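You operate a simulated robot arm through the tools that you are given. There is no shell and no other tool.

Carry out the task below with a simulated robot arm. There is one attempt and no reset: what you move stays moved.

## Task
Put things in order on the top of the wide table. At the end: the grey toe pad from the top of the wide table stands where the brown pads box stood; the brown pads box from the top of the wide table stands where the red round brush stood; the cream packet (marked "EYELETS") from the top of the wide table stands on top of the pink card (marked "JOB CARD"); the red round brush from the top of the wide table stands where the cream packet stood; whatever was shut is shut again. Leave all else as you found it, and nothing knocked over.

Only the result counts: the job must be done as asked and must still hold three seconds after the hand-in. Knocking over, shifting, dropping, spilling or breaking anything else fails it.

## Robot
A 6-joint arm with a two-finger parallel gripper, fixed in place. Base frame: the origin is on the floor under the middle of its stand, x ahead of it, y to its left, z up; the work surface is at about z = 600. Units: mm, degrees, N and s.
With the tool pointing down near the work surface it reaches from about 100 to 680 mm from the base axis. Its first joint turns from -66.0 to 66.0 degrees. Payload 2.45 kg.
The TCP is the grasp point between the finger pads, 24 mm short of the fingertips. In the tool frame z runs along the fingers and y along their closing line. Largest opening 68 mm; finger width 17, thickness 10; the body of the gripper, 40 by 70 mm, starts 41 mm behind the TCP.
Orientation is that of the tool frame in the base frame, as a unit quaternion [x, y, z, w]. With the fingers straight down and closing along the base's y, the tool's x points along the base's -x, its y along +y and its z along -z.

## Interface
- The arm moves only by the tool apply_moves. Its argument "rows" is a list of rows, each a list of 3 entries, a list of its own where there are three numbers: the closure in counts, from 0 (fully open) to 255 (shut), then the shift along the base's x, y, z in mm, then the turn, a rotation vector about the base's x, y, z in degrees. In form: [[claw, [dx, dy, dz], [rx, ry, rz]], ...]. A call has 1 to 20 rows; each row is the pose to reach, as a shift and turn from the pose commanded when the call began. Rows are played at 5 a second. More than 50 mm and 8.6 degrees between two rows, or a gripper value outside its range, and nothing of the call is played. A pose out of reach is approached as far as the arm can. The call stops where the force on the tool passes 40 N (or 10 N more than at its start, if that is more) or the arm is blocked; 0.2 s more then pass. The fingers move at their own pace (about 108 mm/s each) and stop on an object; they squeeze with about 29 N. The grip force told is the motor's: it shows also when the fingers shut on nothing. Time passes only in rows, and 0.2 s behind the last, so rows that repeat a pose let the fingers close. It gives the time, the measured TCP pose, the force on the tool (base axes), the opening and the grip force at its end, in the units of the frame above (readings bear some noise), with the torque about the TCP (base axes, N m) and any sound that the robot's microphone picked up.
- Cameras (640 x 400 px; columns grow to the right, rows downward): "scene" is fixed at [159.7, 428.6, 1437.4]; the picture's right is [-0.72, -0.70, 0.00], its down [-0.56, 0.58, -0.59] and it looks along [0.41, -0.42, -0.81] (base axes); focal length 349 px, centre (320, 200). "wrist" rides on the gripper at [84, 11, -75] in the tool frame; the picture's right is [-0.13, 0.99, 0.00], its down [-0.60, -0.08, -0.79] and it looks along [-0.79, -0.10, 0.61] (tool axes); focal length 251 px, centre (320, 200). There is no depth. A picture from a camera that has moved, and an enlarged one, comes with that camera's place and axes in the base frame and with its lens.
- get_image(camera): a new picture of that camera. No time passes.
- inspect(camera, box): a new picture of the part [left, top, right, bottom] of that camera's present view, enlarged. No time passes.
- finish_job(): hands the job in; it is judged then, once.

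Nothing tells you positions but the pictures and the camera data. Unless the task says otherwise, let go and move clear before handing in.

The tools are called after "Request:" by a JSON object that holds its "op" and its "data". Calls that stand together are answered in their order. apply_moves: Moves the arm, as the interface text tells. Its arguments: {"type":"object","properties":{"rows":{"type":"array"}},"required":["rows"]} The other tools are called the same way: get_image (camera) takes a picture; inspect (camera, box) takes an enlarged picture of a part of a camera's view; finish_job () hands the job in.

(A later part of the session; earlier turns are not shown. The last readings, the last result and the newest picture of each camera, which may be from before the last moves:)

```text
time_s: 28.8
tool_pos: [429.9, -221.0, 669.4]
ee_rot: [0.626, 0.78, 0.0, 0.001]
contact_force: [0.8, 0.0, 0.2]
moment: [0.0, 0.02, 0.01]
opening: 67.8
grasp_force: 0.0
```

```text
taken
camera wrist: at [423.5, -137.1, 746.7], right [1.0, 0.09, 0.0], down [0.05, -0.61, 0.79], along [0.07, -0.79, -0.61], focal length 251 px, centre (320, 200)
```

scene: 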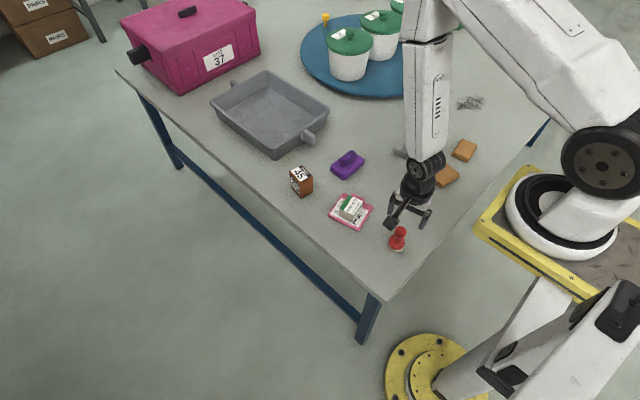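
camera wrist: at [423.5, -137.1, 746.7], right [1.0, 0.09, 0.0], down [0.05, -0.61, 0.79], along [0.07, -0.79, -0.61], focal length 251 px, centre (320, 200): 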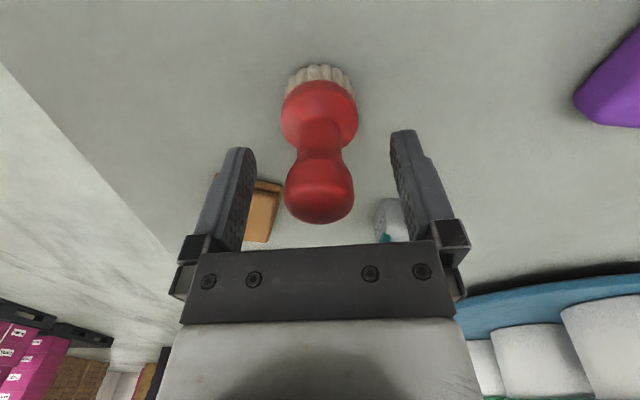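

The brush stands upright where the packet was. Next I'll rise, turn the hand back and move towards the pads box, which I take to be near (651,4), turned about -8°.

Request:
{"op": "apply_moves", "data": {"rows": [[0, [0, 0, 30], [0, 0, 0]], [0, [0, 0, 65], [0, 0, 0]], [0, [0, 0, 100], [0, 0, 0]], [0, [19, 25, 100], [0, 0, 7.7]], [0, [38, 50, 100], [0, 0, 15.4]], [0, [57, 75, 100], [0, 0, 23.1]], [0, [76, 100, 100], [0, 0, 30.8]], [0, [95, 125, 100], [0, 0, 38.5]], [0, [114, 150, 100], [0, 0, 46.2]], [0, [133, 175, 100], [0, 0, 53.9]], [0, [152, 200, 100], [0, 0, 61.6]], [0, [170, 225, 100], [0, 0, 69.3]], [0, [170, 225, 100], [0, 0, 69.3]], [0, [170, 225, 100], [0, 0, 69.3]]]}}

Request:
{"op": "get_image", "data": {"camera": "wrist"}}

Request:
{"op": "get_image", "data": {"camera": "scene"}}

```text
time_s: 31.8
tool_pos: [599.1, 4.9, 770.6]
ee_rot: [0.07, 0.998, -0.001, 0.0]
contact_force: [0.2, 0.6, -0.5]
moment: [-0.02, -0.03, -0.05]
opening: 68.1
grasp_force: 0.1
```

```text
taken
camera wrist: at [518.8, 27.8, 847.2], right [0.27, 0.96, 0.0], down [0.59, -0.16, 0.79], along [0.76, -0.21, -0.61], focal length 251 px, centre (320, 200)
```

wrist: 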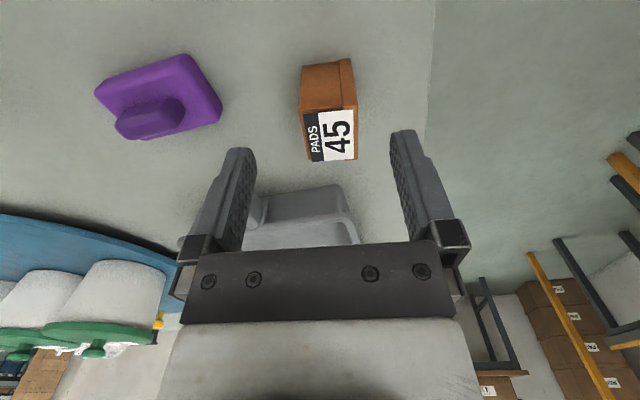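

```text
taken
```

scene: 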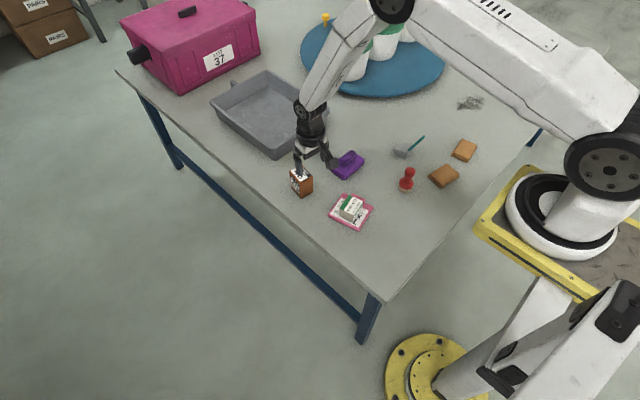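

Request:
{"op": "inspect", "data": {"camera": "wrist", "box": [250, 40, 410, 180]}}

Request:
{"op": "inspect", "data": {"camera": "scene", "box": [370, 120, 450, 200]}}

```text
2.86 times, centred on (330, 110) of wrist
camera zoom: at [518.8, 27.8, 847.2], right [0.27, 0.96, 0.0], down [0.59, -0.16, 0.79], along [0.76, -0.21, -0.61], focal length 718 px, centre (291, 457)
```

zoom: 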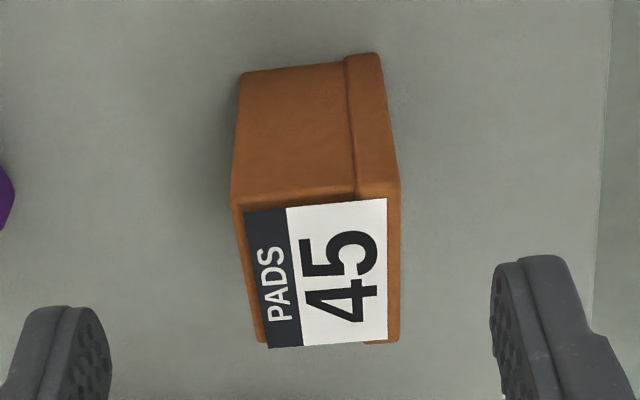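

```text
5.00 times, centred on (410, 160) of scene
camera zoom: at [159.7, 428.6, 1437.4], right [-0.72, -0.7, 0.0], down [-0.56, 0.58, -0.59], along [0.41, -0.42, -0.81], focal length 1744 px, centre (-130, 400)
```

zoom: 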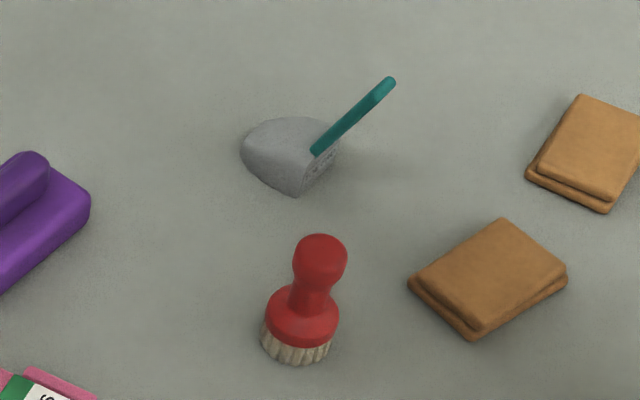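

The box's centre is near (652,2), about 57 x 44 mm in plan and 73 mm tall, turned about -8°. Next I'll move above it and check before going down.

Request:
{"op": "apply_moves", "data": {"rows": [[0, [17, -1, -10], [0, 0, 0]], [0, [34, -2, -20], [0, 0, 0]], [0, [51.5, -3, -30], [0, 0, 0]], [0, [51.5, -3, -45], [0, 0, 0]], [0, [51.5, -3, -45], [0, 0, 0]], [0, [51.5, -3, -45], [0, 0, 0]]]}}

Request:
{"op": "get_image", "data": {"camera": "wrist"}}

Request:
{"op": "inspect", "data": {"camera": "scene", "box": [260, 120, 360, 210]}}

```text
time_s: 33.2
tool_pos: [653.0, 3.3, 725.4]
ee_rot: [0.071, 0.997, 0.0, 0.0]
contact_force: [0.4, 0.2, -0.2]
moment: [-0.02, -0.01, 0.06]
opening: 67.9
grasp_force: 0.1
```

```text
taken
camera wrist: at [571.3, 24.6, 802.0], right [0.27, 0.96, 0.0], down [0.59, -0.16, 0.79], along [0.76, -0.21, -0.61], focal length 251 px, centre (320, 200)
```

wrist: 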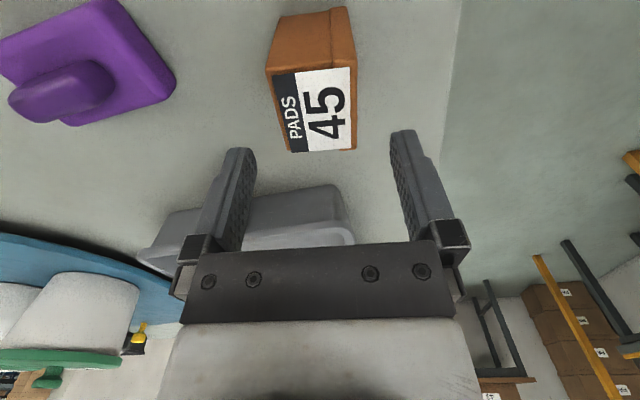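

```text
4.44 times, centred on (310, 165) of scene
camera zoom: at [159.7, 428.6, 1437.4], right [-0.72, -0.7, 0.0], down [-0.56, 0.58, -0.59], along [0.41, -0.42, -0.81], focal length 1550 px, centre (364, 356)
```

zoom: 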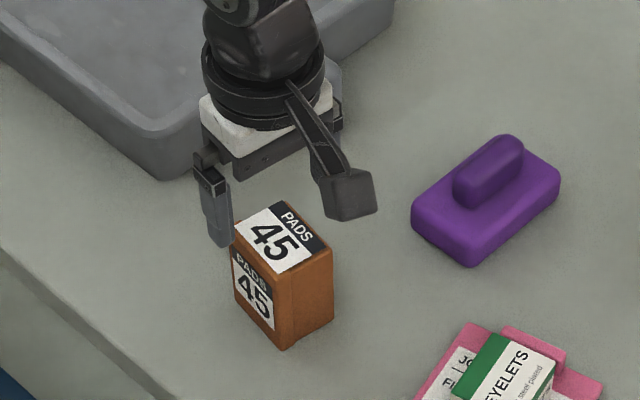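

Request:
{"op": "apply_moves", "data": {"rows": [[0, [-0.5, -0.8, -20], [0, 0, 0]], [0, [-0.5, -0.8, -40], [0, 0, 0]], [0, [-0.5, -0.8, -60], [0, 0, 0]], [0, [-0.5, -0.8, -75], [0, 0, 0]], [0, [-0.5, -0.8, -82], [0, 0, 0]], [0, [-0.5, -0.8, -82], [0, 0, 0]]]}}

Request:
{"op": "get_image", "data": {"camera": "wrist"}}

Request:
{"op": "inspect", "data": {"camera": "scene", "box": [260, 120, 360, 210]}}

```text
time_s: 34.6
tool_pos: [651.1, 0.1, 642.4]
ee_rot: [0.072, 0.997, 0.0, 0.0]
contact_force: [-0.3, 0.3, -0.7]
moment: [0.0, -0.02, 0.05]
opening: 68.1
grasp_force: 0.1
```

```text
taken
camera wrist: at [569.9, 22.4, 718.7], right [0.27, 0.96, 0.0], down [0.59, -0.16, 0.79], along [0.76, -0.21, -0.61], focal length 251 px, centre (320, 200)
```

wrist: 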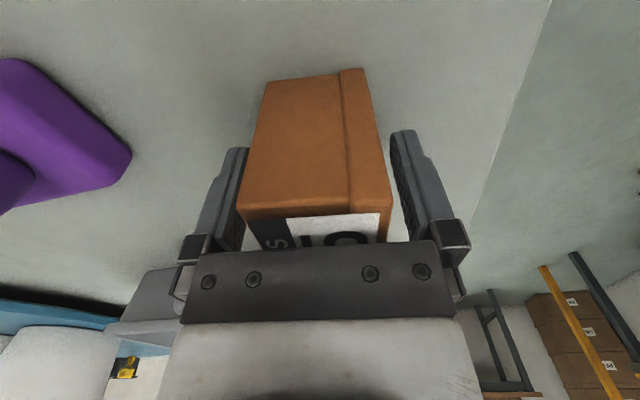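

```text
4.44 times, centred on (310, 165) of scene
camera zoom: at [159.7, 428.6, 1437.4], right [-0.72, -0.7, 0.0], down [-0.56, 0.58, -0.59], along [0.41, -0.42, -0.81], focal length 1550 px, centre (364, 356)
```

zoom: 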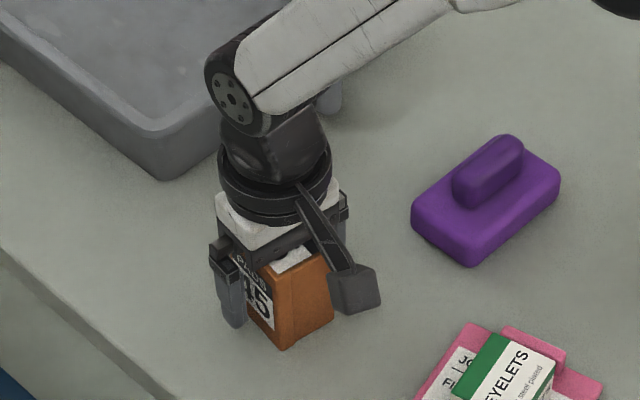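

Request:
{"op": "apply_moves", "data": {"rows": [[50, [0, 0.7, 0], [0, 0, 0]], [75, [0, 0.7, 0], [0, 0, 0]], [95, [0, 0.7, 0], [0, 0, 0]], [130, [0, 0.7, 0], [0, 0, 0]], [130, [0, 0.7, 0], [0, 0, 0]]]}}

Request:
{"op": "get_image", "data": {"camera": "wrist"}}

```text
time_s: 35.8
tool_pos: [651.7, 0.8, 641.9]
ee_rot: [0.072, 0.997, 0.0, 0.0]
contact_force: [-0.1, 0.0, 0.1]
moment: [0.03, -0.01, 0.03]
opening: 45.4
grasp_force: 29.1
```

```text
taken
camera wrist: at [569.9, 23.8, 719.0], right [0.27, 0.96, 0.0], down [0.59, -0.16, 0.79], along [0.76, -0.21, -0.61], focal length 251 px, centre (320, 200)
```

wrist: 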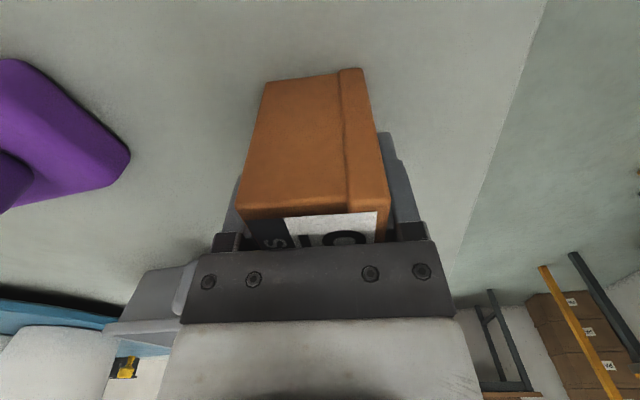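

The box is held with a 45.4 mm opening. I'll lift it high and carry it over the packet to the brush's old spot, (330,-39.5).

Request:
{"op": "apply_moves", "data": {"rows": [[130, [0, 0, 10], [0, 0, 0]], [130, [0, 0, 35], [0, 0, 0]], [130, [0, 0, 70], [0, 0, 0]], [130, [0, 0, 110], [0, 0, 0]], [130, [0, 0, 110], [0, 0, 0]]]}}

Request:
{"op": "get_image", "data": {"camera": "wrist"}}

```text
time_s: 37.0
tool_pos: [651.4, -0.2, 750.9]
ee_rot: [0.072, 0.997, 0.0, 0.001]
contact_force: [0.7, -0.7, -1.4]
moment: [0.0, 0.01, 0.01]
opening: 45.6
grasp_force: 29.2
```

```text
taken
camera wrist: at [570.9, 22.0, 828.0], right [0.27, 0.96, 0.0], down [0.59, -0.16, 0.79], along [0.76, -0.21, -0.61], focal length 251 px, centre (320, 200)
```

wrist: 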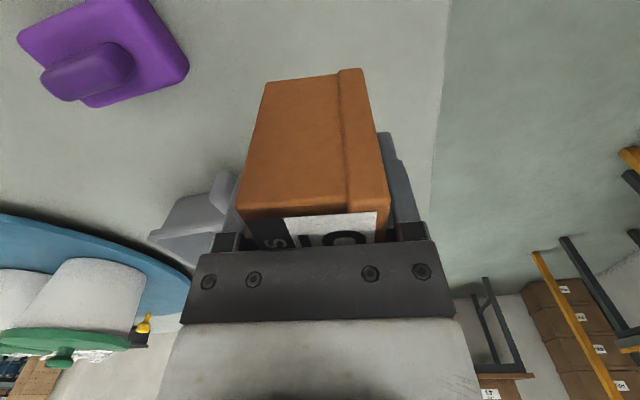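

Request:
{"op": "apply_moves", "data": {"rows": [[130, [-40, -5, 0], [0, 0, 0]], [130, [-80, -10, 0], [0, 0, 0]], [130, [-120, -15, 0], [0, 0, 0]], [130, [-160, -20, 0], [0, 0, 0]], [130, [-200, -25, 0], [0, 0, 0]], [130, [-240, -30, 0], [0, 0, 0]], [130, [-280, -35, 0], [0, 0, 0]], [130, [-321.4, -40.4, 0], [0, 0, 0]], [130, [-321.4, -40.4, 0], [0, 0, 0]], [130, [-321.4, -40.4, -30], [0, 0, 0]], [130, [-321.4, -40.4, -60], [0, 0, 0]], [130, [-321.4, -40.4, -85], [0, 0, 0]], [130, [-321.4, -40.4, -100], [0, 0, 0]], [130, [-321.4, -40.4, -105], [0, 0, 0]], [130, [-321.4, -40.4, -105], [0, 0, 0]]]}}

Request:
{"op": "get_image", "data": {"camera": "wrist"}}

Request:
{"op": "get_image", "data": {"camera": "scene"}}

```text
time_s: 40.2
tool_pos: [328.3, -40.0, 647.0]
ee_rot: [0.072, 0.997, 0.0, 0.0]
contact_force: [0.0, 0.3, -1.2]
moment: [-0.02, 0.03, 0.02]
opening: 46.0
grasp_force: 29.5
```

```text
taken
camera wrist: at [248.1, -16.8, 724.7], right [0.27, 0.96, 0.0], down [0.59, -0.16, 0.79], along [0.76, -0.21, -0.61], focal length 251 px, centre (320, 200)
```

wrist: 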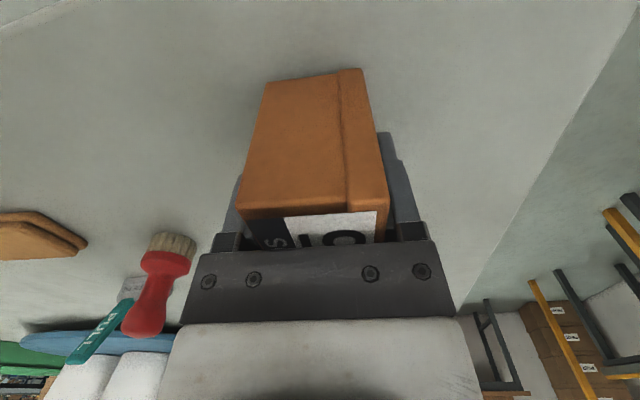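

```text
taken
```

scene: 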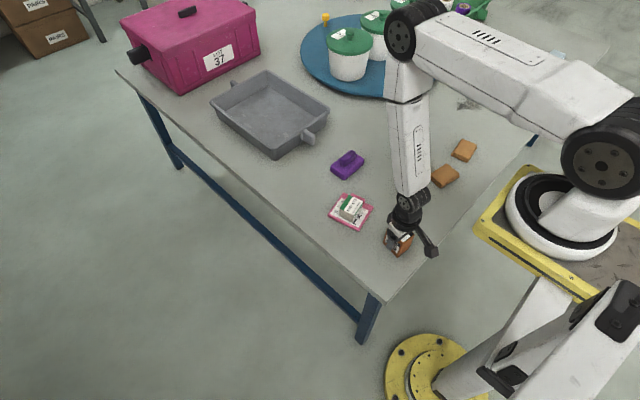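

Request:
{"op": "apply_moves", "data": {"rows": [[130, [0.5, 0, -1.5], [0, 0, 0]], [130, [0.5, 0, -3], [0, 0, 0]], [130, [0.5, 0, -4], [0, 0, 0]], [130, [0.5, 0, -4], [0, 0, 0]]]}}

```text
time_s: 41.2
tool_pos: [329.8, -38.6, 642.8]
ee_rot: [0.071, 0.997, 0.0, 0.0]
contact_force: [0.0, -0.4, -1.3]
moment: [0.01, 0.0, 0.01]
opening: 45.7
grasp_force: 28.6
```

Request:
{"op": "apply_moves", "data": {"rows": [[130, [0, 0, -0.4], [0, 0, 0]], [130, [0, 0, -0.8], [0, 0, 0]], [130, [0, 0, -0.8], [0, 0, 0]]]}}

```text
time_s: 42.0
tool_pos: [329.4, -40.0, 643.2]
ee_rot: [0.071, 0.997, 0.0, 0.0]
contact_force: [-0.1, -0.3, -1.4]
moment: [-0.01, -0.02, 0.03]
opening: 45.9
grasp_force: 29.3
```

Request:
{"op": "apply_moves", "data": {"rows": [[130, [0, 0, -0.4], [0, 0, 0]], [130, [0, 0, -0.8], [0, 0, 0]], [130, [0, 0, -0.8], [0, 0, 0]]]}}

```text
time_s: 42.8
tool_pos: [330.2, -39.8, 642.3]
ee_rot: [0.07, 0.998, 0.0, 0.0]
contact_force: [0.2, 3.2, 7.7]
moment: [0.09, -0.04, 0.03]
opening: 45.8
grasp_force: 29.0
```

The box has touched the table with a light 8 N. I'll let go and rise.

Request:
{"op": "apply_moves", "data": {"rows": [[110, [0, 0, 0.1], [0, 0, 0]], [80, [0, 0, 0.1], [0, 0, 0]], [40, [0, 0, 0.1], [0, 0, 0]], [0, [0, 0, 0.1], [0, 0, 0]], [0, [0, 0, 0.1], [0, 0, 0]], [0, [0, 0, 25], [0, 0, 0]], [0, [0, 0, 60], [0, 0, 0]], [0, [0, 0, 100], [0, 0, 0]], [0, [0, 0, 130], [0, 0, 0]], [0, [0, 0, 130], [0, 0, 0]]]}}

Request:
{"op": "get_image", "data": {"camera": "wrist"}}

Request:
{"op": "get_image", "data": {"camera": "scene"}}

```text
time_s: 45.0
tool_pos: [329.9, -39.1, 772.7]
ee_rot: [0.072, 0.997, 0.0, 0.0]
contact_force: [0.3, -0.9, 0.2]
moment: [0.0, -0.02, 0.03]
opening: 67.9
grasp_force: 0.1
```

```text
taken
camera wrist: at [249.5, -16.1, 848.9], right [0.27, 0.96, 0.0], down [0.59, -0.16, 0.79], along [0.76, -0.21, -0.61], focal length 251 px, centre (320, 200)
```

wrist: 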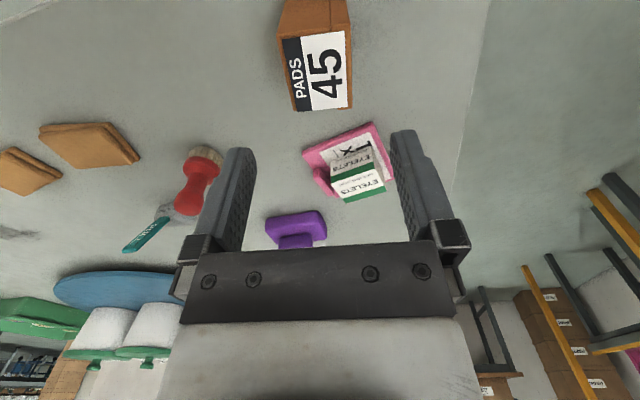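

```text
taken
```

scene: 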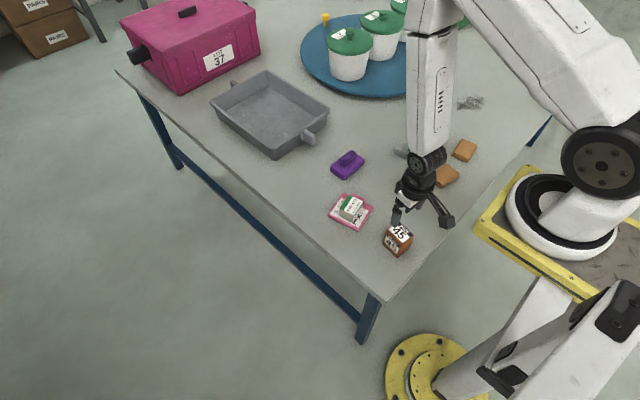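

The box stands in place. Next I'll go to the toe pad for a close look at its shape and tab.

Request:
{"op": "apply_moves", "data": {"rows": [[0, [16, -35, 0], [0, 0, -3.7]], [0, [32, -70, 0], [0, 0, -7.4]], [0, [48, -105, 0], [0, 0, -11.1]], [0, [64, -140, 0], [0, 0, -14.8]], [0, [80, -175, 0], [0, 0, -18.5]], [0, [96, -210, 0], [0, 0, -22.2]], [0, [110, -246, 0], [0, 0, -25.8]], [0, [110, -246, 0], [0, 0, -25.8]], [0, [110, -246, 0], [0, 0, -25.8]]]}}

Request:
{"op": "get_image", "data": {"camera": "wrist"}}

Request:
{"op": "get_image", "data": {"camera": "scene"}}

```text
time_s: 47.0
tool_pos: [441.2, -285.3, 772.8]
ee_rot: [0.292, 0.956, 0.0, 0.0]
contact_force: [0.1, 0.2, 0.1]
moment: [-0.05, 0.02, 0.02]
opening: 68.1
grasp_force: 0.1
```

```text
taken
camera wrist: at [378.1, -228.8, 850.3], right [0.66, 0.75, 0.0], down [0.46, -0.4, 0.79], along [0.59, -0.52, -0.61], focal length 251 px, centre (320, 200)
```

wrist: 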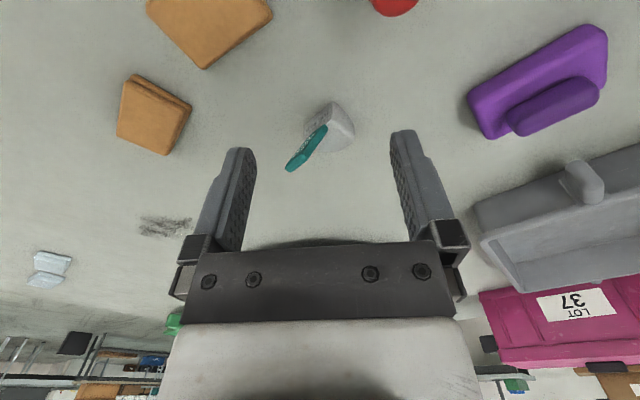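

```text
taken
```

scene: 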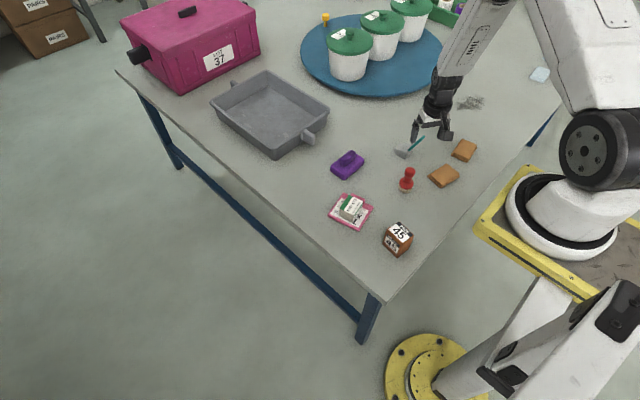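

Request:
{"op": "inspect", "data": {"camera": "wrist", "box": [270, 80, 370, 190]}}

Request:
{"op": "inspect", "data": {"camera": "scene", "box": [380, 120, 440, 180]}}

Request:
{"op": "inspect", "data": {"camera": "scene", "box": [320, 160, 440, 260]}}

```text
3.64 times, centred on (320, 135) of wrist
camera zoom: at [378.1, -228.8, 850.3], right [0.66, 0.75, 0.0], down [0.46, -0.4, 0.79], along [0.59, -0.52, -0.61], focal length 914 px, centre (320, 436)
```

zoom: 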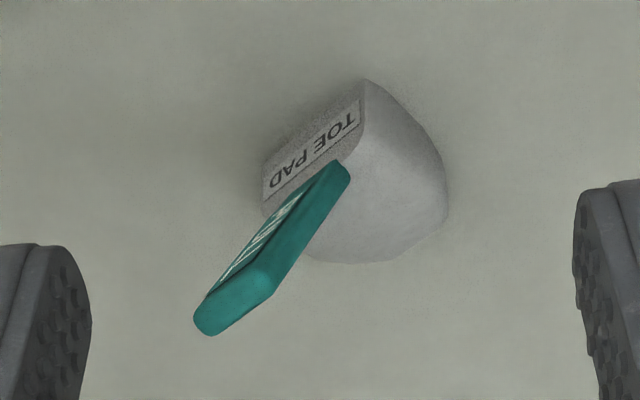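

```text
6.67 times, centred on (410, 150) of scene
camera zoom: at [159.7, 428.6, 1437.4], right [-0.72, -0.7, 0.0], down [-0.56, 0.58, -0.59], along [0.41, -0.42, -0.81], focal length 2325 px, centre (-280, 533)
```

zoom: 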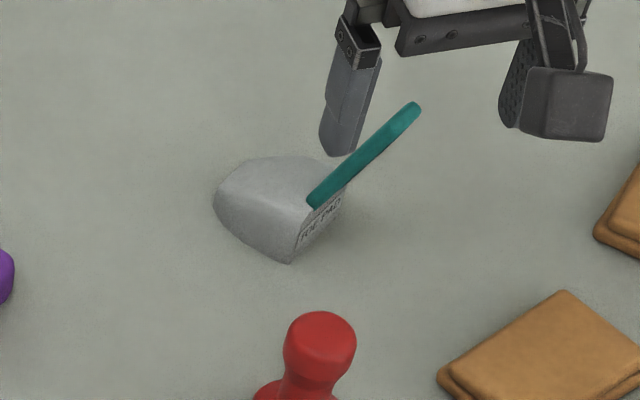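

```text
4.00 times, centred on (380, 210) of scene
camera zoom: at [159.7, 428.6, 1437.4], right [-0.72, -0.7, 0.0], down [-0.56, 0.58, -0.59], along [0.41, -0.42, -0.81], focal length 1395 px, centre (80, 160)
```

zoom: 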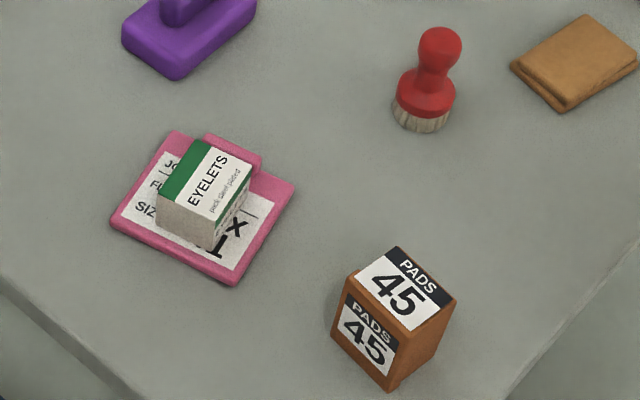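

The toe pad's flat face is at x≈500, y from -361 to -317, and its nose reaches x≈556. It is about 28 mm tall. The PULL tab leans towards the base, with its tip near (477,-343,697). Next I'll go above the body with the fingers closing along y.

Request:
{"op": "apply_moves", "data": {"rows": [[0, [16, -11, 0], [0, 0, 6.8]], [0, [32, -22, 0], [0, 0, 13.6]], [0, [48, -33, 0], [0, 0, 20.4]], [0, [64, -44, 0], [0, 0, 27.2]], [0, [79.6, -54, 0], [0, 0, 34.5]], [0, [79.6, -54, 0], [0, 0, 34.5]], [0, [79.6, -54, 0], [0, 0, 34.5]]]}}

Request:
{"op": "get_image", "data": {"camera": "wrist"}}

Request:
{"op": "inspect", "data": {"camera": "scene", "box": [370, 90, 450, 180]}}

```text
time_s: 48.6
tool_pos: [520.6, -339.2, 771.9]
ee_rot: [-0.005, 1.0, 0.0, 0.0]
contact_force: [0.1, 0.6, -0.7]
moment: [0.0, 0.01, 0.01]
opening: 67.8
grasp_force: 0.0
```

```text
taken
camera wrist: at [436.4, -329.3, 849.5], right [0.12, 0.99, 0.0], down [0.6, -0.07, 0.79], along [0.79, -0.09, -0.61], focal length 251 px, centre (320, 200)
```

wrist: 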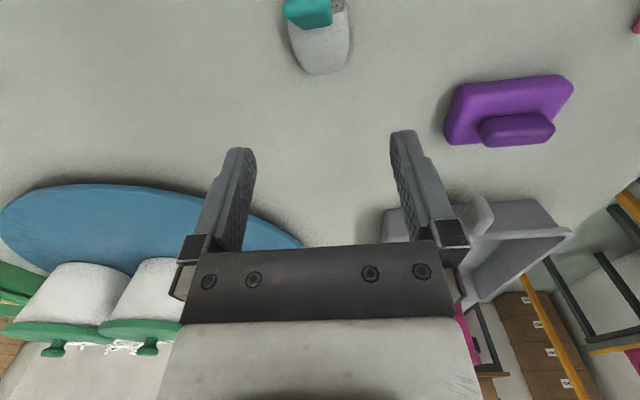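

```text
4.44 times, centred on (410, 135) of scene
camera zoom: at [159.7, 428.6, 1437.4], right [-0.72, -0.7, 0.0], down [-0.56, 0.58, -0.59], along [0.41, -0.42, -0.81], focal length 1550 px, centre (-80, 489)
```

zoom: 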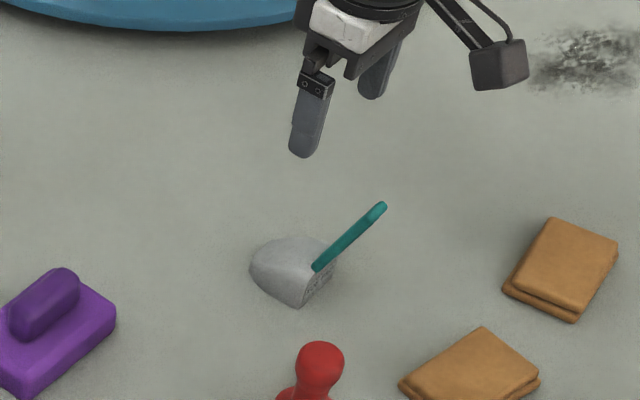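

Request:
{"op": "inspect", "data": {"camera": "wrist", "box": [260, 0, 380, 90]}}

```text
4.44 times, centred on (320, 45) of wrist
camera zoom: at [436.4, -329.3, 849.5], right [0.12, 0.99, 0.0], down [0.6, -0.07, 0.79], along [0.79, -0.09, -0.61], focal length 1118 px, centre (320, 889)
```

zoom: 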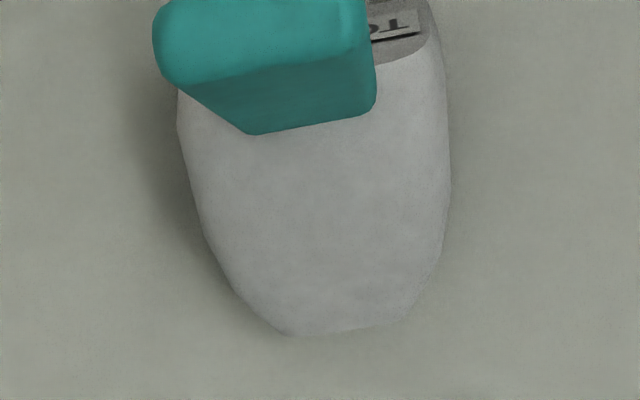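

The body is about 51 mm across at its widest, near x=524, and centred at y≈-340. The tab stays between the fingers and behind the hand. I'll come down in stages and watch the clearance.

Request:
{"op": "apply_moves", "data": {"rows": [[0, [3.5, 0, -25], [0, 0, 1]], [0, [3.5, 0, -50], [0, 0, 1]], [0, [3.5, 0, -75], [0, 0, 1]], [0, [3.5, 0, -95], [0, 0, 1]], [0, [3.5, 0, -95], [0, 0, 1]]]}}

Request:
{"op": "get_image", "data": {"camera": "wrist"}}

Request:
{"op": "inspect", "data": {"camera": "scene", "box": [370, 100, 450, 170]}}

```text
time_s: 49.8
tool_pos: [523.6, -340.5, 677.0]
ee_rot: [-0.012, 1.0, 0.0, 0.0]
contact_force: [0.0, 0.5, -0.2]
moment: [-0.01, 0.02, 0.03]
opening: 68.1
grasp_force: 0.0
```

```text
taken
camera wrist: at [439.9, -331.6, 753.3], right [0.1, 0.99, 0.0], down [0.61, -0.06, 0.79], along [0.79, -0.08, -0.61], focal length 251 px, centre (320, 200)
```

wrist: 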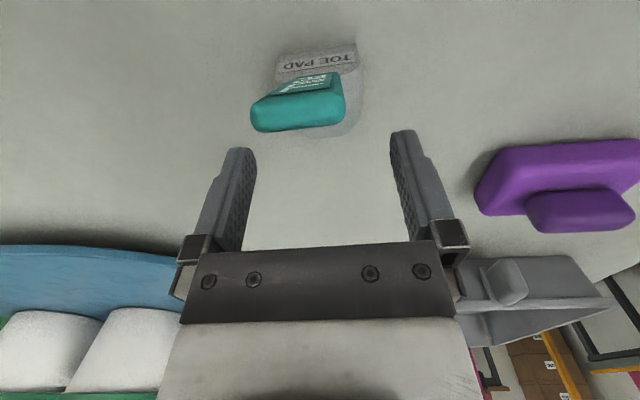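

```text
5.71 times, centred on (410, 135) of scene
camera zoom: at [159.7, 428.6, 1437.4], right [-0.72, -0.7, 0.0], down [-0.56, 0.58, -0.59], along [0.41, -0.42, -0.81], focal length 1993 px, centre (-194, 571)
```

zoom: 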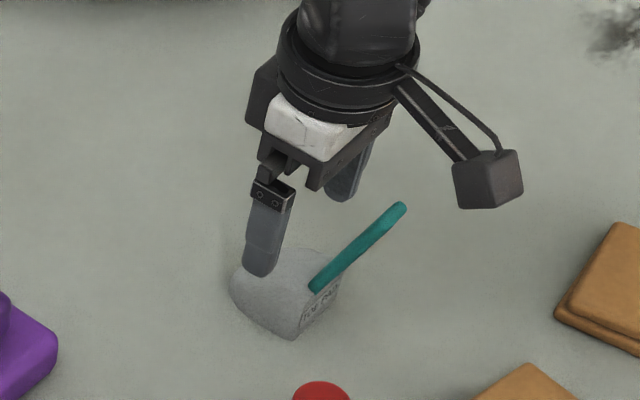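

Request:
{"op": "apply_moves", "data": {"rows": [[0, [0, 0.3, -10], [0, 0, 1]], [0, [0, 0.3, -20], [0, 0, 2]], [0, [0, 0.3, -30], [0, 0, 2]], [0, [0, 0.3, -35], [0, 0, 2]], [0, [0, 0.3, -35], [0, 0, 2]]]}}

Request:
{"op": "get_image", "data": {"camera": "wrist"}}

Request:
{"op": "inspect", "data": {"camera": "scene", "box": [370, 100, 450, 170]}}

```text
time_s: 51.0
tool_pos: [524.1, -339.4, 642.6]
ee_rot: [-0.031, 1.0, 0.0, -0.001]
contact_force: [-0.2, 0.4, 0.4]
moment: [0.01, 0.01, -0.02]
opening: 68.1
grasp_force: 0.1
```

```text
taken
camera wrist: at [439.3, -333.6, 720.0], right [0.07, 1.0, 0.0], down [0.61, -0.04, 0.79], along [0.79, -0.05, -0.61], focal length 251 px, centre (320, 200)
```

wrist: 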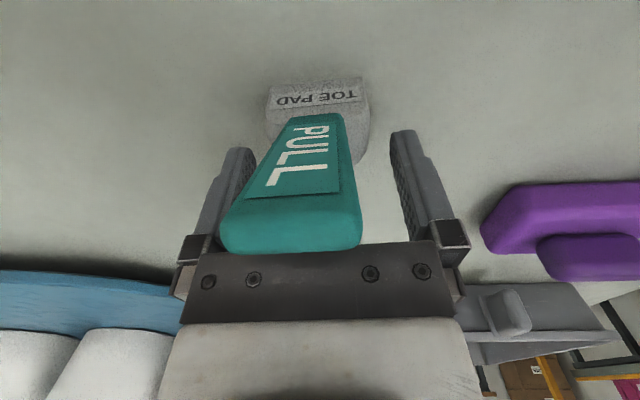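

```text
5.71 times, centred on (410, 135) of scene
camera zoom: at [159.7, 428.6, 1437.4], right [-0.72, -0.7, 0.0], down [-0.56, 0.58, -0.59], along [0.41, -0.42, -0.81], focal length 1993 px, centre (-194, 571)
```

zoom: 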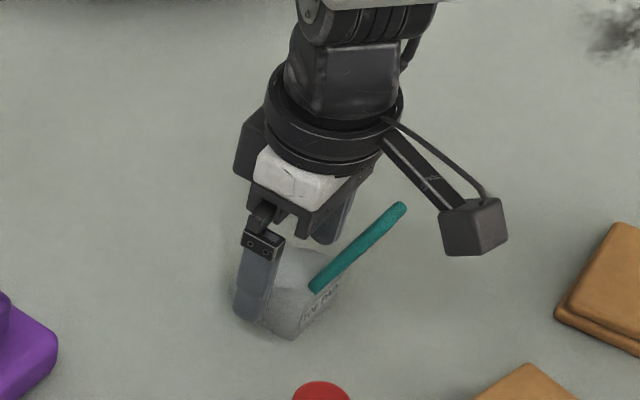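

Request:
{"op": "apply_moves", "data": {"rows": [[0, [0, 0, -5], [0, 0, 0]], [0, [0, 0, -10], [0, 0, 0]], [0, [0, 0, -15], [0, 0, 0]], [0, [0, 0, -15], [0, 0, 0]]]}}

Request:
{"op": "get_image", "data": {"camera": "wrist"}}

Request:
{"op": "inspect", "data": {"camera": "scene", "box": [370, 100, 450, 170]}}

```text
time_s: 52.0
tool_pos: [523.1, -339.9, 626.3]
ee_rot: [-0.03, 1.0, 0.0, 0.0]
contact_force: [1.0, -0.1, -1.8]
moment: [-0.01, 0.0, -0.01]
opening: 67.7
grasp_force: 0.0
```

```text
taken
camera wrist: at [438.8, -333.7, 703.8], right [0.07, 1.0, 0.0], down [0.61, -0.04, 0.79], along [0.79, -0.05, -0.61], focal length 251 px, centre (320, 200)
```

wrist: 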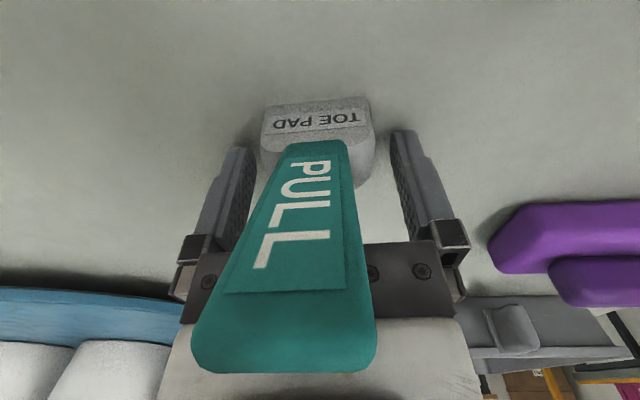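

```text
5.71 times, centred on (410, 135) of scene
camera zoom: at [159.7, 428.6, 1437.4], right [-0.72, -0.7, 0.0], down [-0.56, 0.58, -0.59], along [0.41, -0.42, -0.81], focal length 1993 px, centre (-194, 571)
```

zoom: 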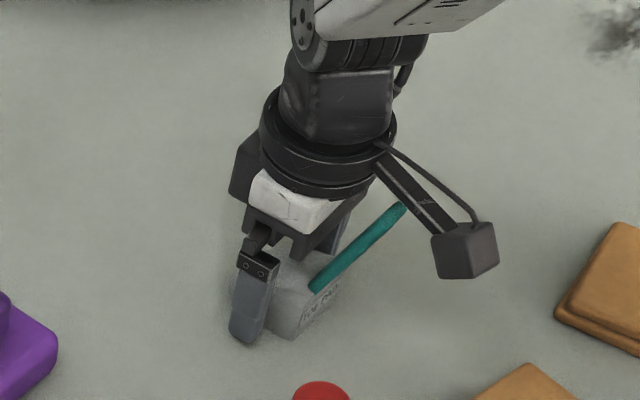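

Request:
{"op": "inspect", "data": {"camera": "scene", "box": [395, 110, 445, 155]}}

Request:
{"op": "inspect", "data": {"camera": "wrist", "box": [170, 80, 470, 390]}}

```text
8.89 times, centred on (420, 132) of scene
camera zoom: at [159.7, 428.6, 1437.4], right [-0.72, -0.7, 0.0], down [-0.56, 0.58, -0.59], along [0.41, -0.42, -0.81], focal length 3100 px, centre (-569, 800)
```

zoom: 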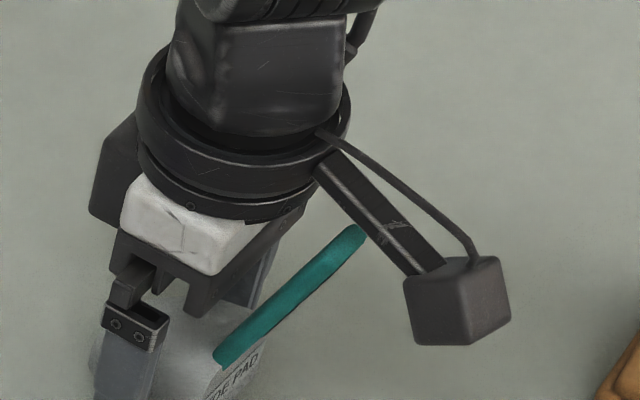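

```text
1.29 times, centred on (320, 235) of wrist
camera zoom: at [438.8, -333.7, 703.8], right [0.07, 1.0, 0.0], down [0.61, -0.04, 0.79], along [0.79, -0.05, -0.61], focal length 324 px, centre (320, 155)
```

zoom: 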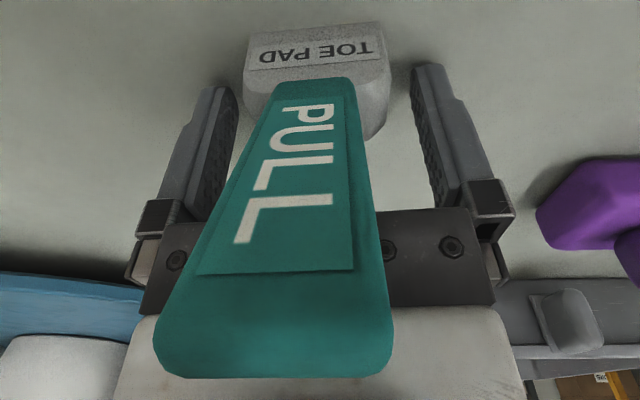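

The tab clears the camera bracket by several millimetres and nothing is touching. I'll close on the body now.

Request:
{"op": "apply_moves", "data": {"rows": [[30, [0, 0, 0], [0, 0, 0]], [60, [0, 0, 0], [0, 0, 0]], [90, [0, 0, 0], [0, 0, 0]], [130, [0, 0, 0], [0, 0, 0]], [130, [0, 0, 0], [0, 0, 0]], [130, [0, 0, 0], [0, 0, 0]]]}}

Request:
{"op": "get_image", "data": {"camera": "wrist"}}

Request:
{"op": "inspect", "data": {"camera": "scene", "box": [370, 100, 450, 170]}}

```text
time_s: 53.4
tool_pos: [522.7, -340.3, 627.0]
ee_rot: [-0.031, 1.0, 0.0, 0.0]
contact_force: [0.4, -0.2, -0.4]
moment: [0.01, 0.02, -0.01]
opening: 46.6
grasp_force: 28.7
```

```text
taken
camera wrist: at [438.8, -333.6, 703.8], right [0.07, 1.0, 0.0], down [0.61, -0.04, 0.79], along [0.79, -0.05, -0.61], focal length 251 px, centre (320, 200)
```

wrist: 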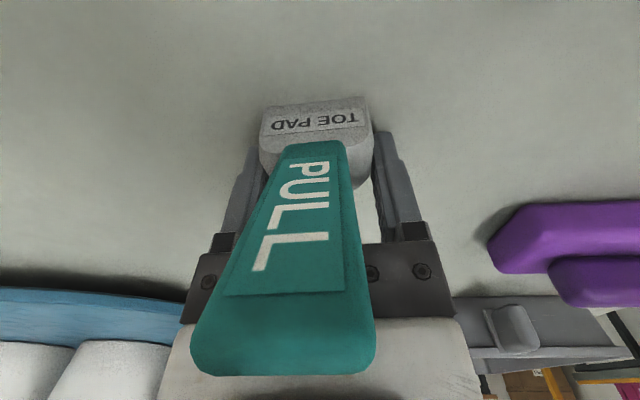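

```text
5.71 times, centred on (410, 135) of scene
camera zoom: at [159.7, 428.6, 1437.4], right [-0.72, -0.7, 0.0], down [-0.56, 0.58, -0.59], along [0.41, -0.42, -0.81], focal length 1993 px, centre (-194, 571)
```

zoom: 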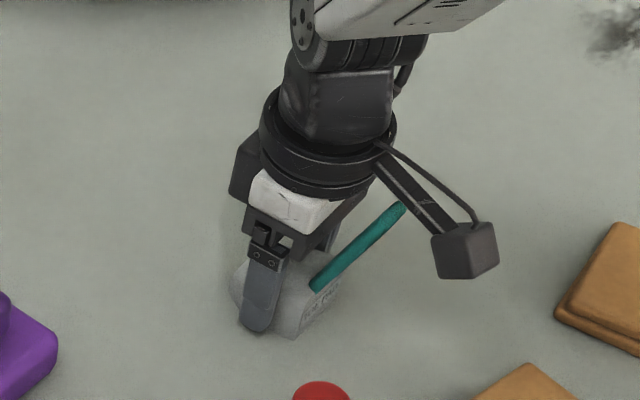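

It is gripped at 46.6 mm. I'll lift gently and look for slipping.

Request:
{"op": "apply_moves", "data": {"rows": [[130, [0, 0, 3], [0, 0, 0]], [130, [0, 0, 8], [0, 0, 0]], [130, [0, 0, 15], [0, 0, 0]], [130, [0, 0, 25], [0, 0, 0]], [130, [0, 0, 25], [0, 0, 0]], [130, [0, 0, 25], [0, 0, 0]]]}}

Request:
{"op": "get_image", "data": {"camera": "wrist"}}

Request:
{"op": "inspect", "data": {"camera": "scene", "box": [370, 100, 450, 170]}}

```text
time_s: 54.8
tool_pos: [522.5, -340.2, 651.5]
ee_rot: [-0.03, 1.0, -0.001, 0.0]
contact_force: [0.2, -0.1, -1.0]
moment: [0.03, -0.02, 0.0]
opening: 46.4
grasp_force: 29.0
```

```text
taken
camera wrist: at [439.0, -333.9, 729.2], right [0.07, 1.0, 0.0], down [0.61, -0.04, 0.79], along [0.79, -0.05, -0.61], focal length 251 px, centre (320, 200)
```

wrist: 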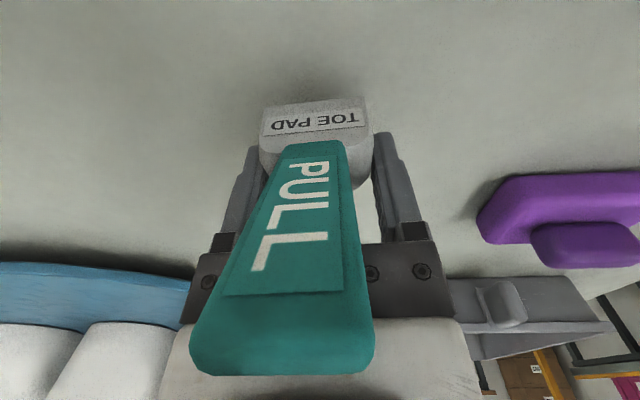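

```text
5.71 times, centred on (410, 135) of scene
camera zoom: at [159.7, 428.6, 1437.4], right [-0.72, -0.7, 0.0], down [-0.56, 0.58, -0.59], along [0.41, -0.42, -0.81], focal length 1993 px, centre (-194, 571)
```

zoom: 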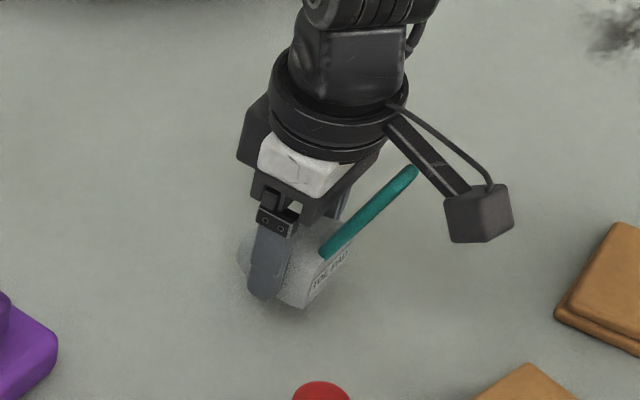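

It holds without slipping. I'll lift it higher and carry it to the pads box's old spot, with the hand ending at (647,1) so that the pad's body is centred near (652,1).

Request:
{"op": "apply_moves", "data": {"rows": [[130, [0, 0, 25], [0, 0, 0]], [130, [0, 0, 55], [0, 0, 0]], [130, [0, 0, 75], [0, 0, 0]], [130, [13.7, 37.9, 75], [0, 0, 0]], [130, [27.4, 75.7, 75], [0, 0, 0]], [130, [41.2, 113.6, 75], [0, 0, 0]], [130, [54.9, 151.5, 75], [0, 0, 0]], [130, [68.6, 189.3, 75], [0, 0, 0]], [130, [82.3, 227.2, 75], [0, 0, 0]], [130, [96, 265, 75], [0, 0, 0]], [130, [109.8, 303, 75], [0, 0, 0]], [130, [123.5, 340.8, 75], [0, 0, 0]], [130, [123.5, 340.8, 75], [0, 0, 0]], [130, [123.5, 340.8, 45], [0, 0, 0]], [130, [123.5, 340.8, 15], [0, 0, 0]], [130, [123.5, 340.8, -10], [0, 0, 0]], [130, [123.5, 340.8, -20], [0, 0, 0]], [130, [123.5, 340.8, -20], [0, 0, 0]]]}}

Request:
{"op": "get_image", "data": {"camera": "wrist"}}

Request:
{"op": "get_image", "data": {"camera": "scene"}}

```text
time_s: 58.6
tool_pos: [645.0, 0.2, 631.4]
ee_rot: [-0.03, 1.0, -0.001, 0.001]
contact_force: [0.2, 0.1, -1.5]
moment: [-0.01, 0.01, 0.03]
opening: 46.8
grasp_force: 28.7
```

```text
taken
camera wrist: at [562.6, 7.3, 708.3], right [0.07, 1.0, 0.0], down [0.61, -0.04, 0.79], along [0.79, -0.05, -0.61], focal length 251 px, centre (320, 200)
```

wrist: 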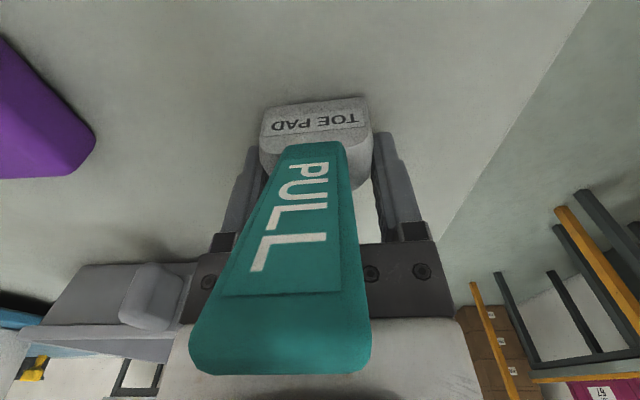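

```text
taken
```

scene: 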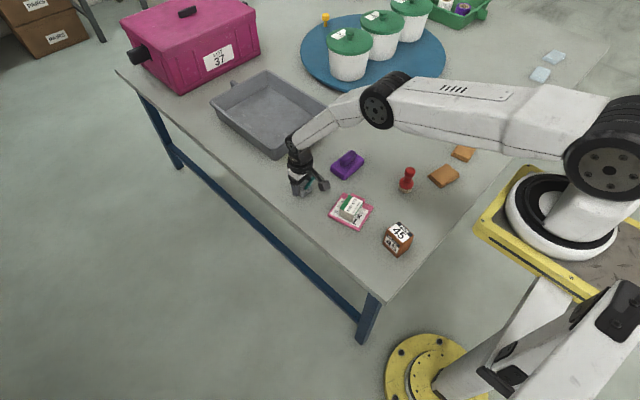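

Request:
{"op": "apply_moves", "data": {"rows": [[130, [0, 0, -1.5], [0, 0, 0]], [130, [0, 0, -3], [0, 0, 0]], [130, [0, 0, -4], [0, 0, 0]], [130, [0, 0, -4], [0, 0, 0]]]}}

```text
time_s: 59.6
tool_pos: [646.6, 0.6, 627.6]
ee_rot: [-0.031, 1.0, 0.001, 0.0]
contact_force: [-0.1, -0.4, -0.8]
moment: [0.0, 0.0, 0.01]
opening: 46.7
grasp_force: 28.7
```

Request:
{"op": "apply_moves", "data": {"rows": [[130, [0, 0, -0.4], [0, 0, 0]], [130, [0, 0, -0.8], [0, 0, 0]], [130, [0, 0, -0.8], [0, 0, 0]]]}}

```text
time_s: 60.4
tool_pos: [646.8, 3.1, 626.7]
ee_rot: [-0.031, 1.0, 0.0, 0.0]
contact_force: [-1.0, 0.6, -0.2]
moment: [0.0, 0.01, 0.03]
opening: 46.7
grasp_force: 29.1
```

Request:
{"op": "apply_moves", "data": {"rows": [[130, [0, 0, -0.4], [0, 0, 0]], [130, [0, 0, -0.8], [0, 0, 0]], [130, [0, 0, -0.8], [0, 0, 0]]]}}

```text
time_s: 61.2
tool_pos: [645.9, 2.6, 627.9]
ee_rot: [-0.03, 1.0, 0.001, 0.0]
contact_force: [0.3, -0.6, 0.3]
moment: [0.0, 0.0, 0.01]
opening: 46.6
grasp_force: 29.6
```

Request:
{"op": "apply_moves", "data": {"rows": [[130, [0, 0, -0.4], [0, 0, 0]], [130, [0, 0, -0.4], [0, 0, 0]]]}}

Request:
{"op": "get_image", "data": {"camera": "wrist"}}

Request:
{"op": "inspect", "data": {"camera": "scene", "box": [270, 130, 350, 210]}}

```text
time_s: 61.8
tool_pos: [646.6, 1.6, 627.5]
ee_rot: [-0.03, 1.0, 0.0, 0.0]
contact_force: [0.1, 0.5, 3.3]
moment: [0.12, -0.03, 0.0]
opening: 46.9
grasp_force: 29.0
```

```text
taken
camera wrist: at [562.6, 7.4, 703.7], right [0.07, 1.0, 0.0], down [0.61, -0.04, 0.79], along [0.79, -0.05, -0.61], focal length 251 px, centre (320, 200)
```

wrist: 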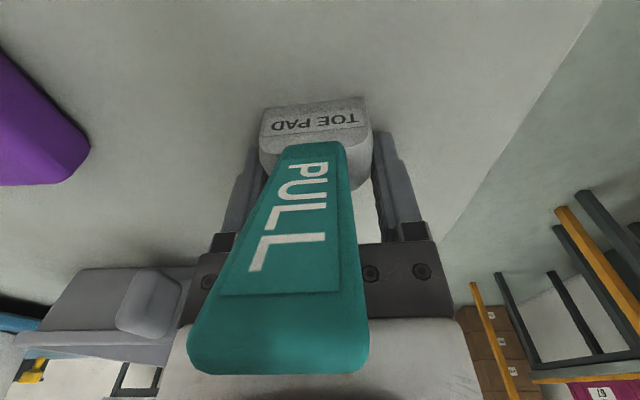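

```text
5.00 times, centred on (310, 170) of scene
camera zoom: at [159.7, 428.6, 1437.4], right [-0.72, -0.7, 0.0], down [-0.56, 0.58, -0.59], along [0.41, -0.42, -0.81], focal length 1744 px, centre (370, 350)
```

zoom: 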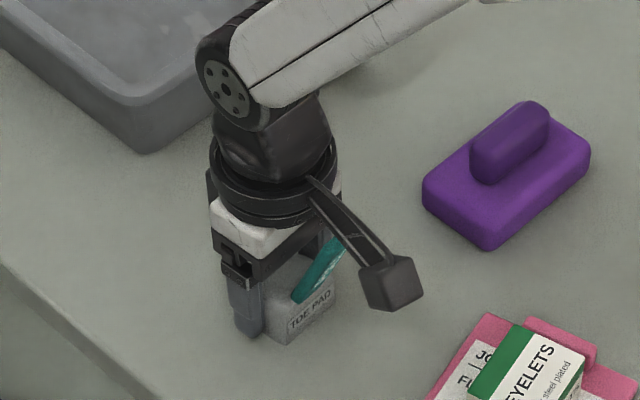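

The pad has made light contact with the table. I'll release it slowly and back straight up.

Request:
{"op": "apply_moves", "data": {"rows": [[110, [0, 0, -0.1], [0, 0, 0]], [80, [0, 0, -0.1], [0, 0, 0]], [40, [0, 0, -0.1], [0, 0, 0]], [0, [0, 0, -0.1], [0, 0, 0]], [0, [0, 0, -0.1], [0, 0, 0]], [0, [0, 0, 0], [0, 0, 0]]]}}

Request:
{"op": "get_image", "data": {"camera": "wrist"}}

Request:
{"op": "inspect", "data": {"camera": "scene", "box": [270, 130, 350, 210]}}

```text
time_s: 63.2
tool_pos: [646.8, 2.1, 624.6]
ee_rot: [-0.03, 1.0, 0.0, 0.0]
contact_force: [0.0, 0.9, -0.1]
moment: [-0.01, 0.02, -0.02]
opening: 68.1
grasp_force: 0.1
```

```text
taken
camera wrist: at [562.6, 7.4, 703.3], right [0.07, 1.0, 0.0], down [0.61, -0.04, 0.79], along [0.79, -0.05, -0.61], focal length 251 px, centre (320, 200)
```

wrist: 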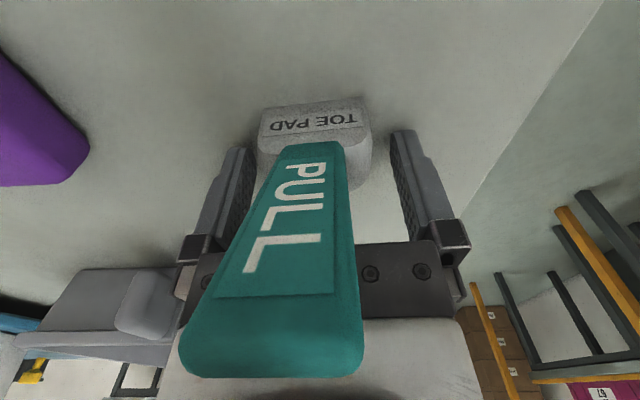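

```text
5.00 times, centred on (310, 170) of scene
camera zoom: at [159.7, 428.6, 1437.4], right [-0.72, -0.7, 0.0], down [-0.56, 0.58, -0.59], along [0.41, -0.42, -0.81], focal length 1744 px, centre (370, 350)
```

zoom: 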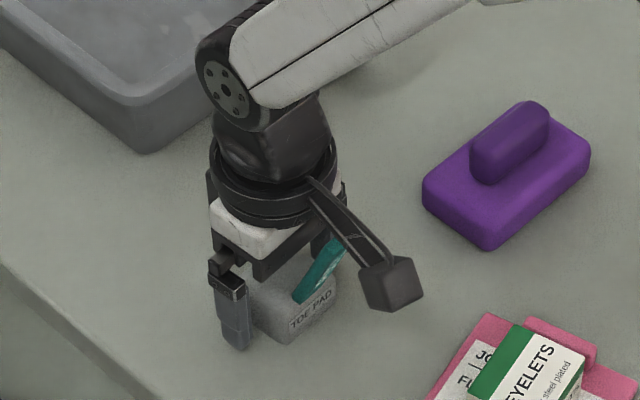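

Request:
{"op": "apply_moves", "data": {"rows": [[0, [0, 0, 8], [0, 0, 0]], [0, [0, 0, 20], [0, 0, 0]], [0, [0, 0, 40], [0, 0, 0]], [0, [0, 0, 65], [0, 0, 0]], [0, [0, 0, 95], [0, 0, 0]], [0, [0, 0, 120], [0, 0, 0]], [0, [-30, 0, 130], [0, 0, 0]], [0, [-65, 0, 140], [0, 0, 0]], [0, [-100, 0, 150], [0, 0, 0]], [0, [-140, 0, 160], [0, 0, 0]], [0, [-140, 0, 160], [0, 0, 0]]]}}

Request:
{"op": "get_image", "data": {"camera": "wrist"}}

Request:
{"op": "get_image", "data": {"camera": "scene"}}

Request:
{"op": "inspect", "data": {"camera": "scene", "box": [270, 130, 350, 210]}}

```text
time_s: 65.6
tool_pos: [507.0, 0.5, 785.6]
ee_rot: [-0.03, 1.0, 0.0, 0.0]
contact_force: [-0.6, -0.4, -0.6]
moment: [0.0, 0.03, -0.01]
opening: 68.3
grasp_force: 0.1
```

```text
taken
camera wrist: at [422.6, 6.3, 862.9], right [0.07, 1.0, 0.0], down [0.61, -0.04, 0.79], along [0.79, -0.05, -0.61], focal length 251 px, centre (320, 200)
```

wrist: 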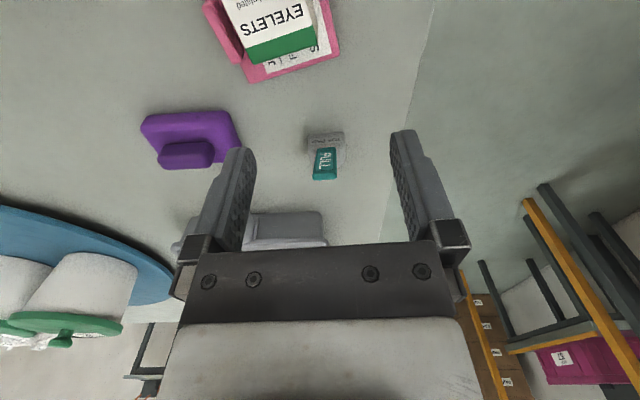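

```text
taken
```

scene: 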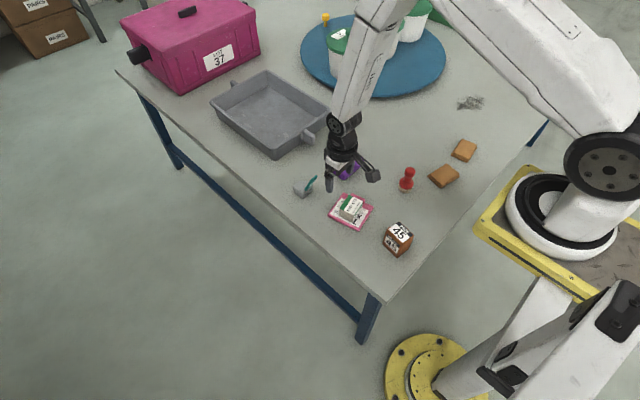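

```text
5.00 times, centred on (310, 170) of scene
camera zoom: at [159.7, 428.6, 1437.4], right [-0.72, -0.7, 0.0], down [-0.56, 0.58, -0.59], along [0.41, -0.42, -0.81], focal length 1744 px, centre (370, 350)
```

zoom: 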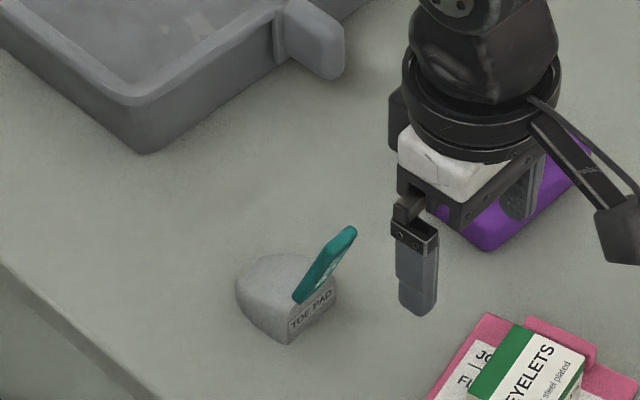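

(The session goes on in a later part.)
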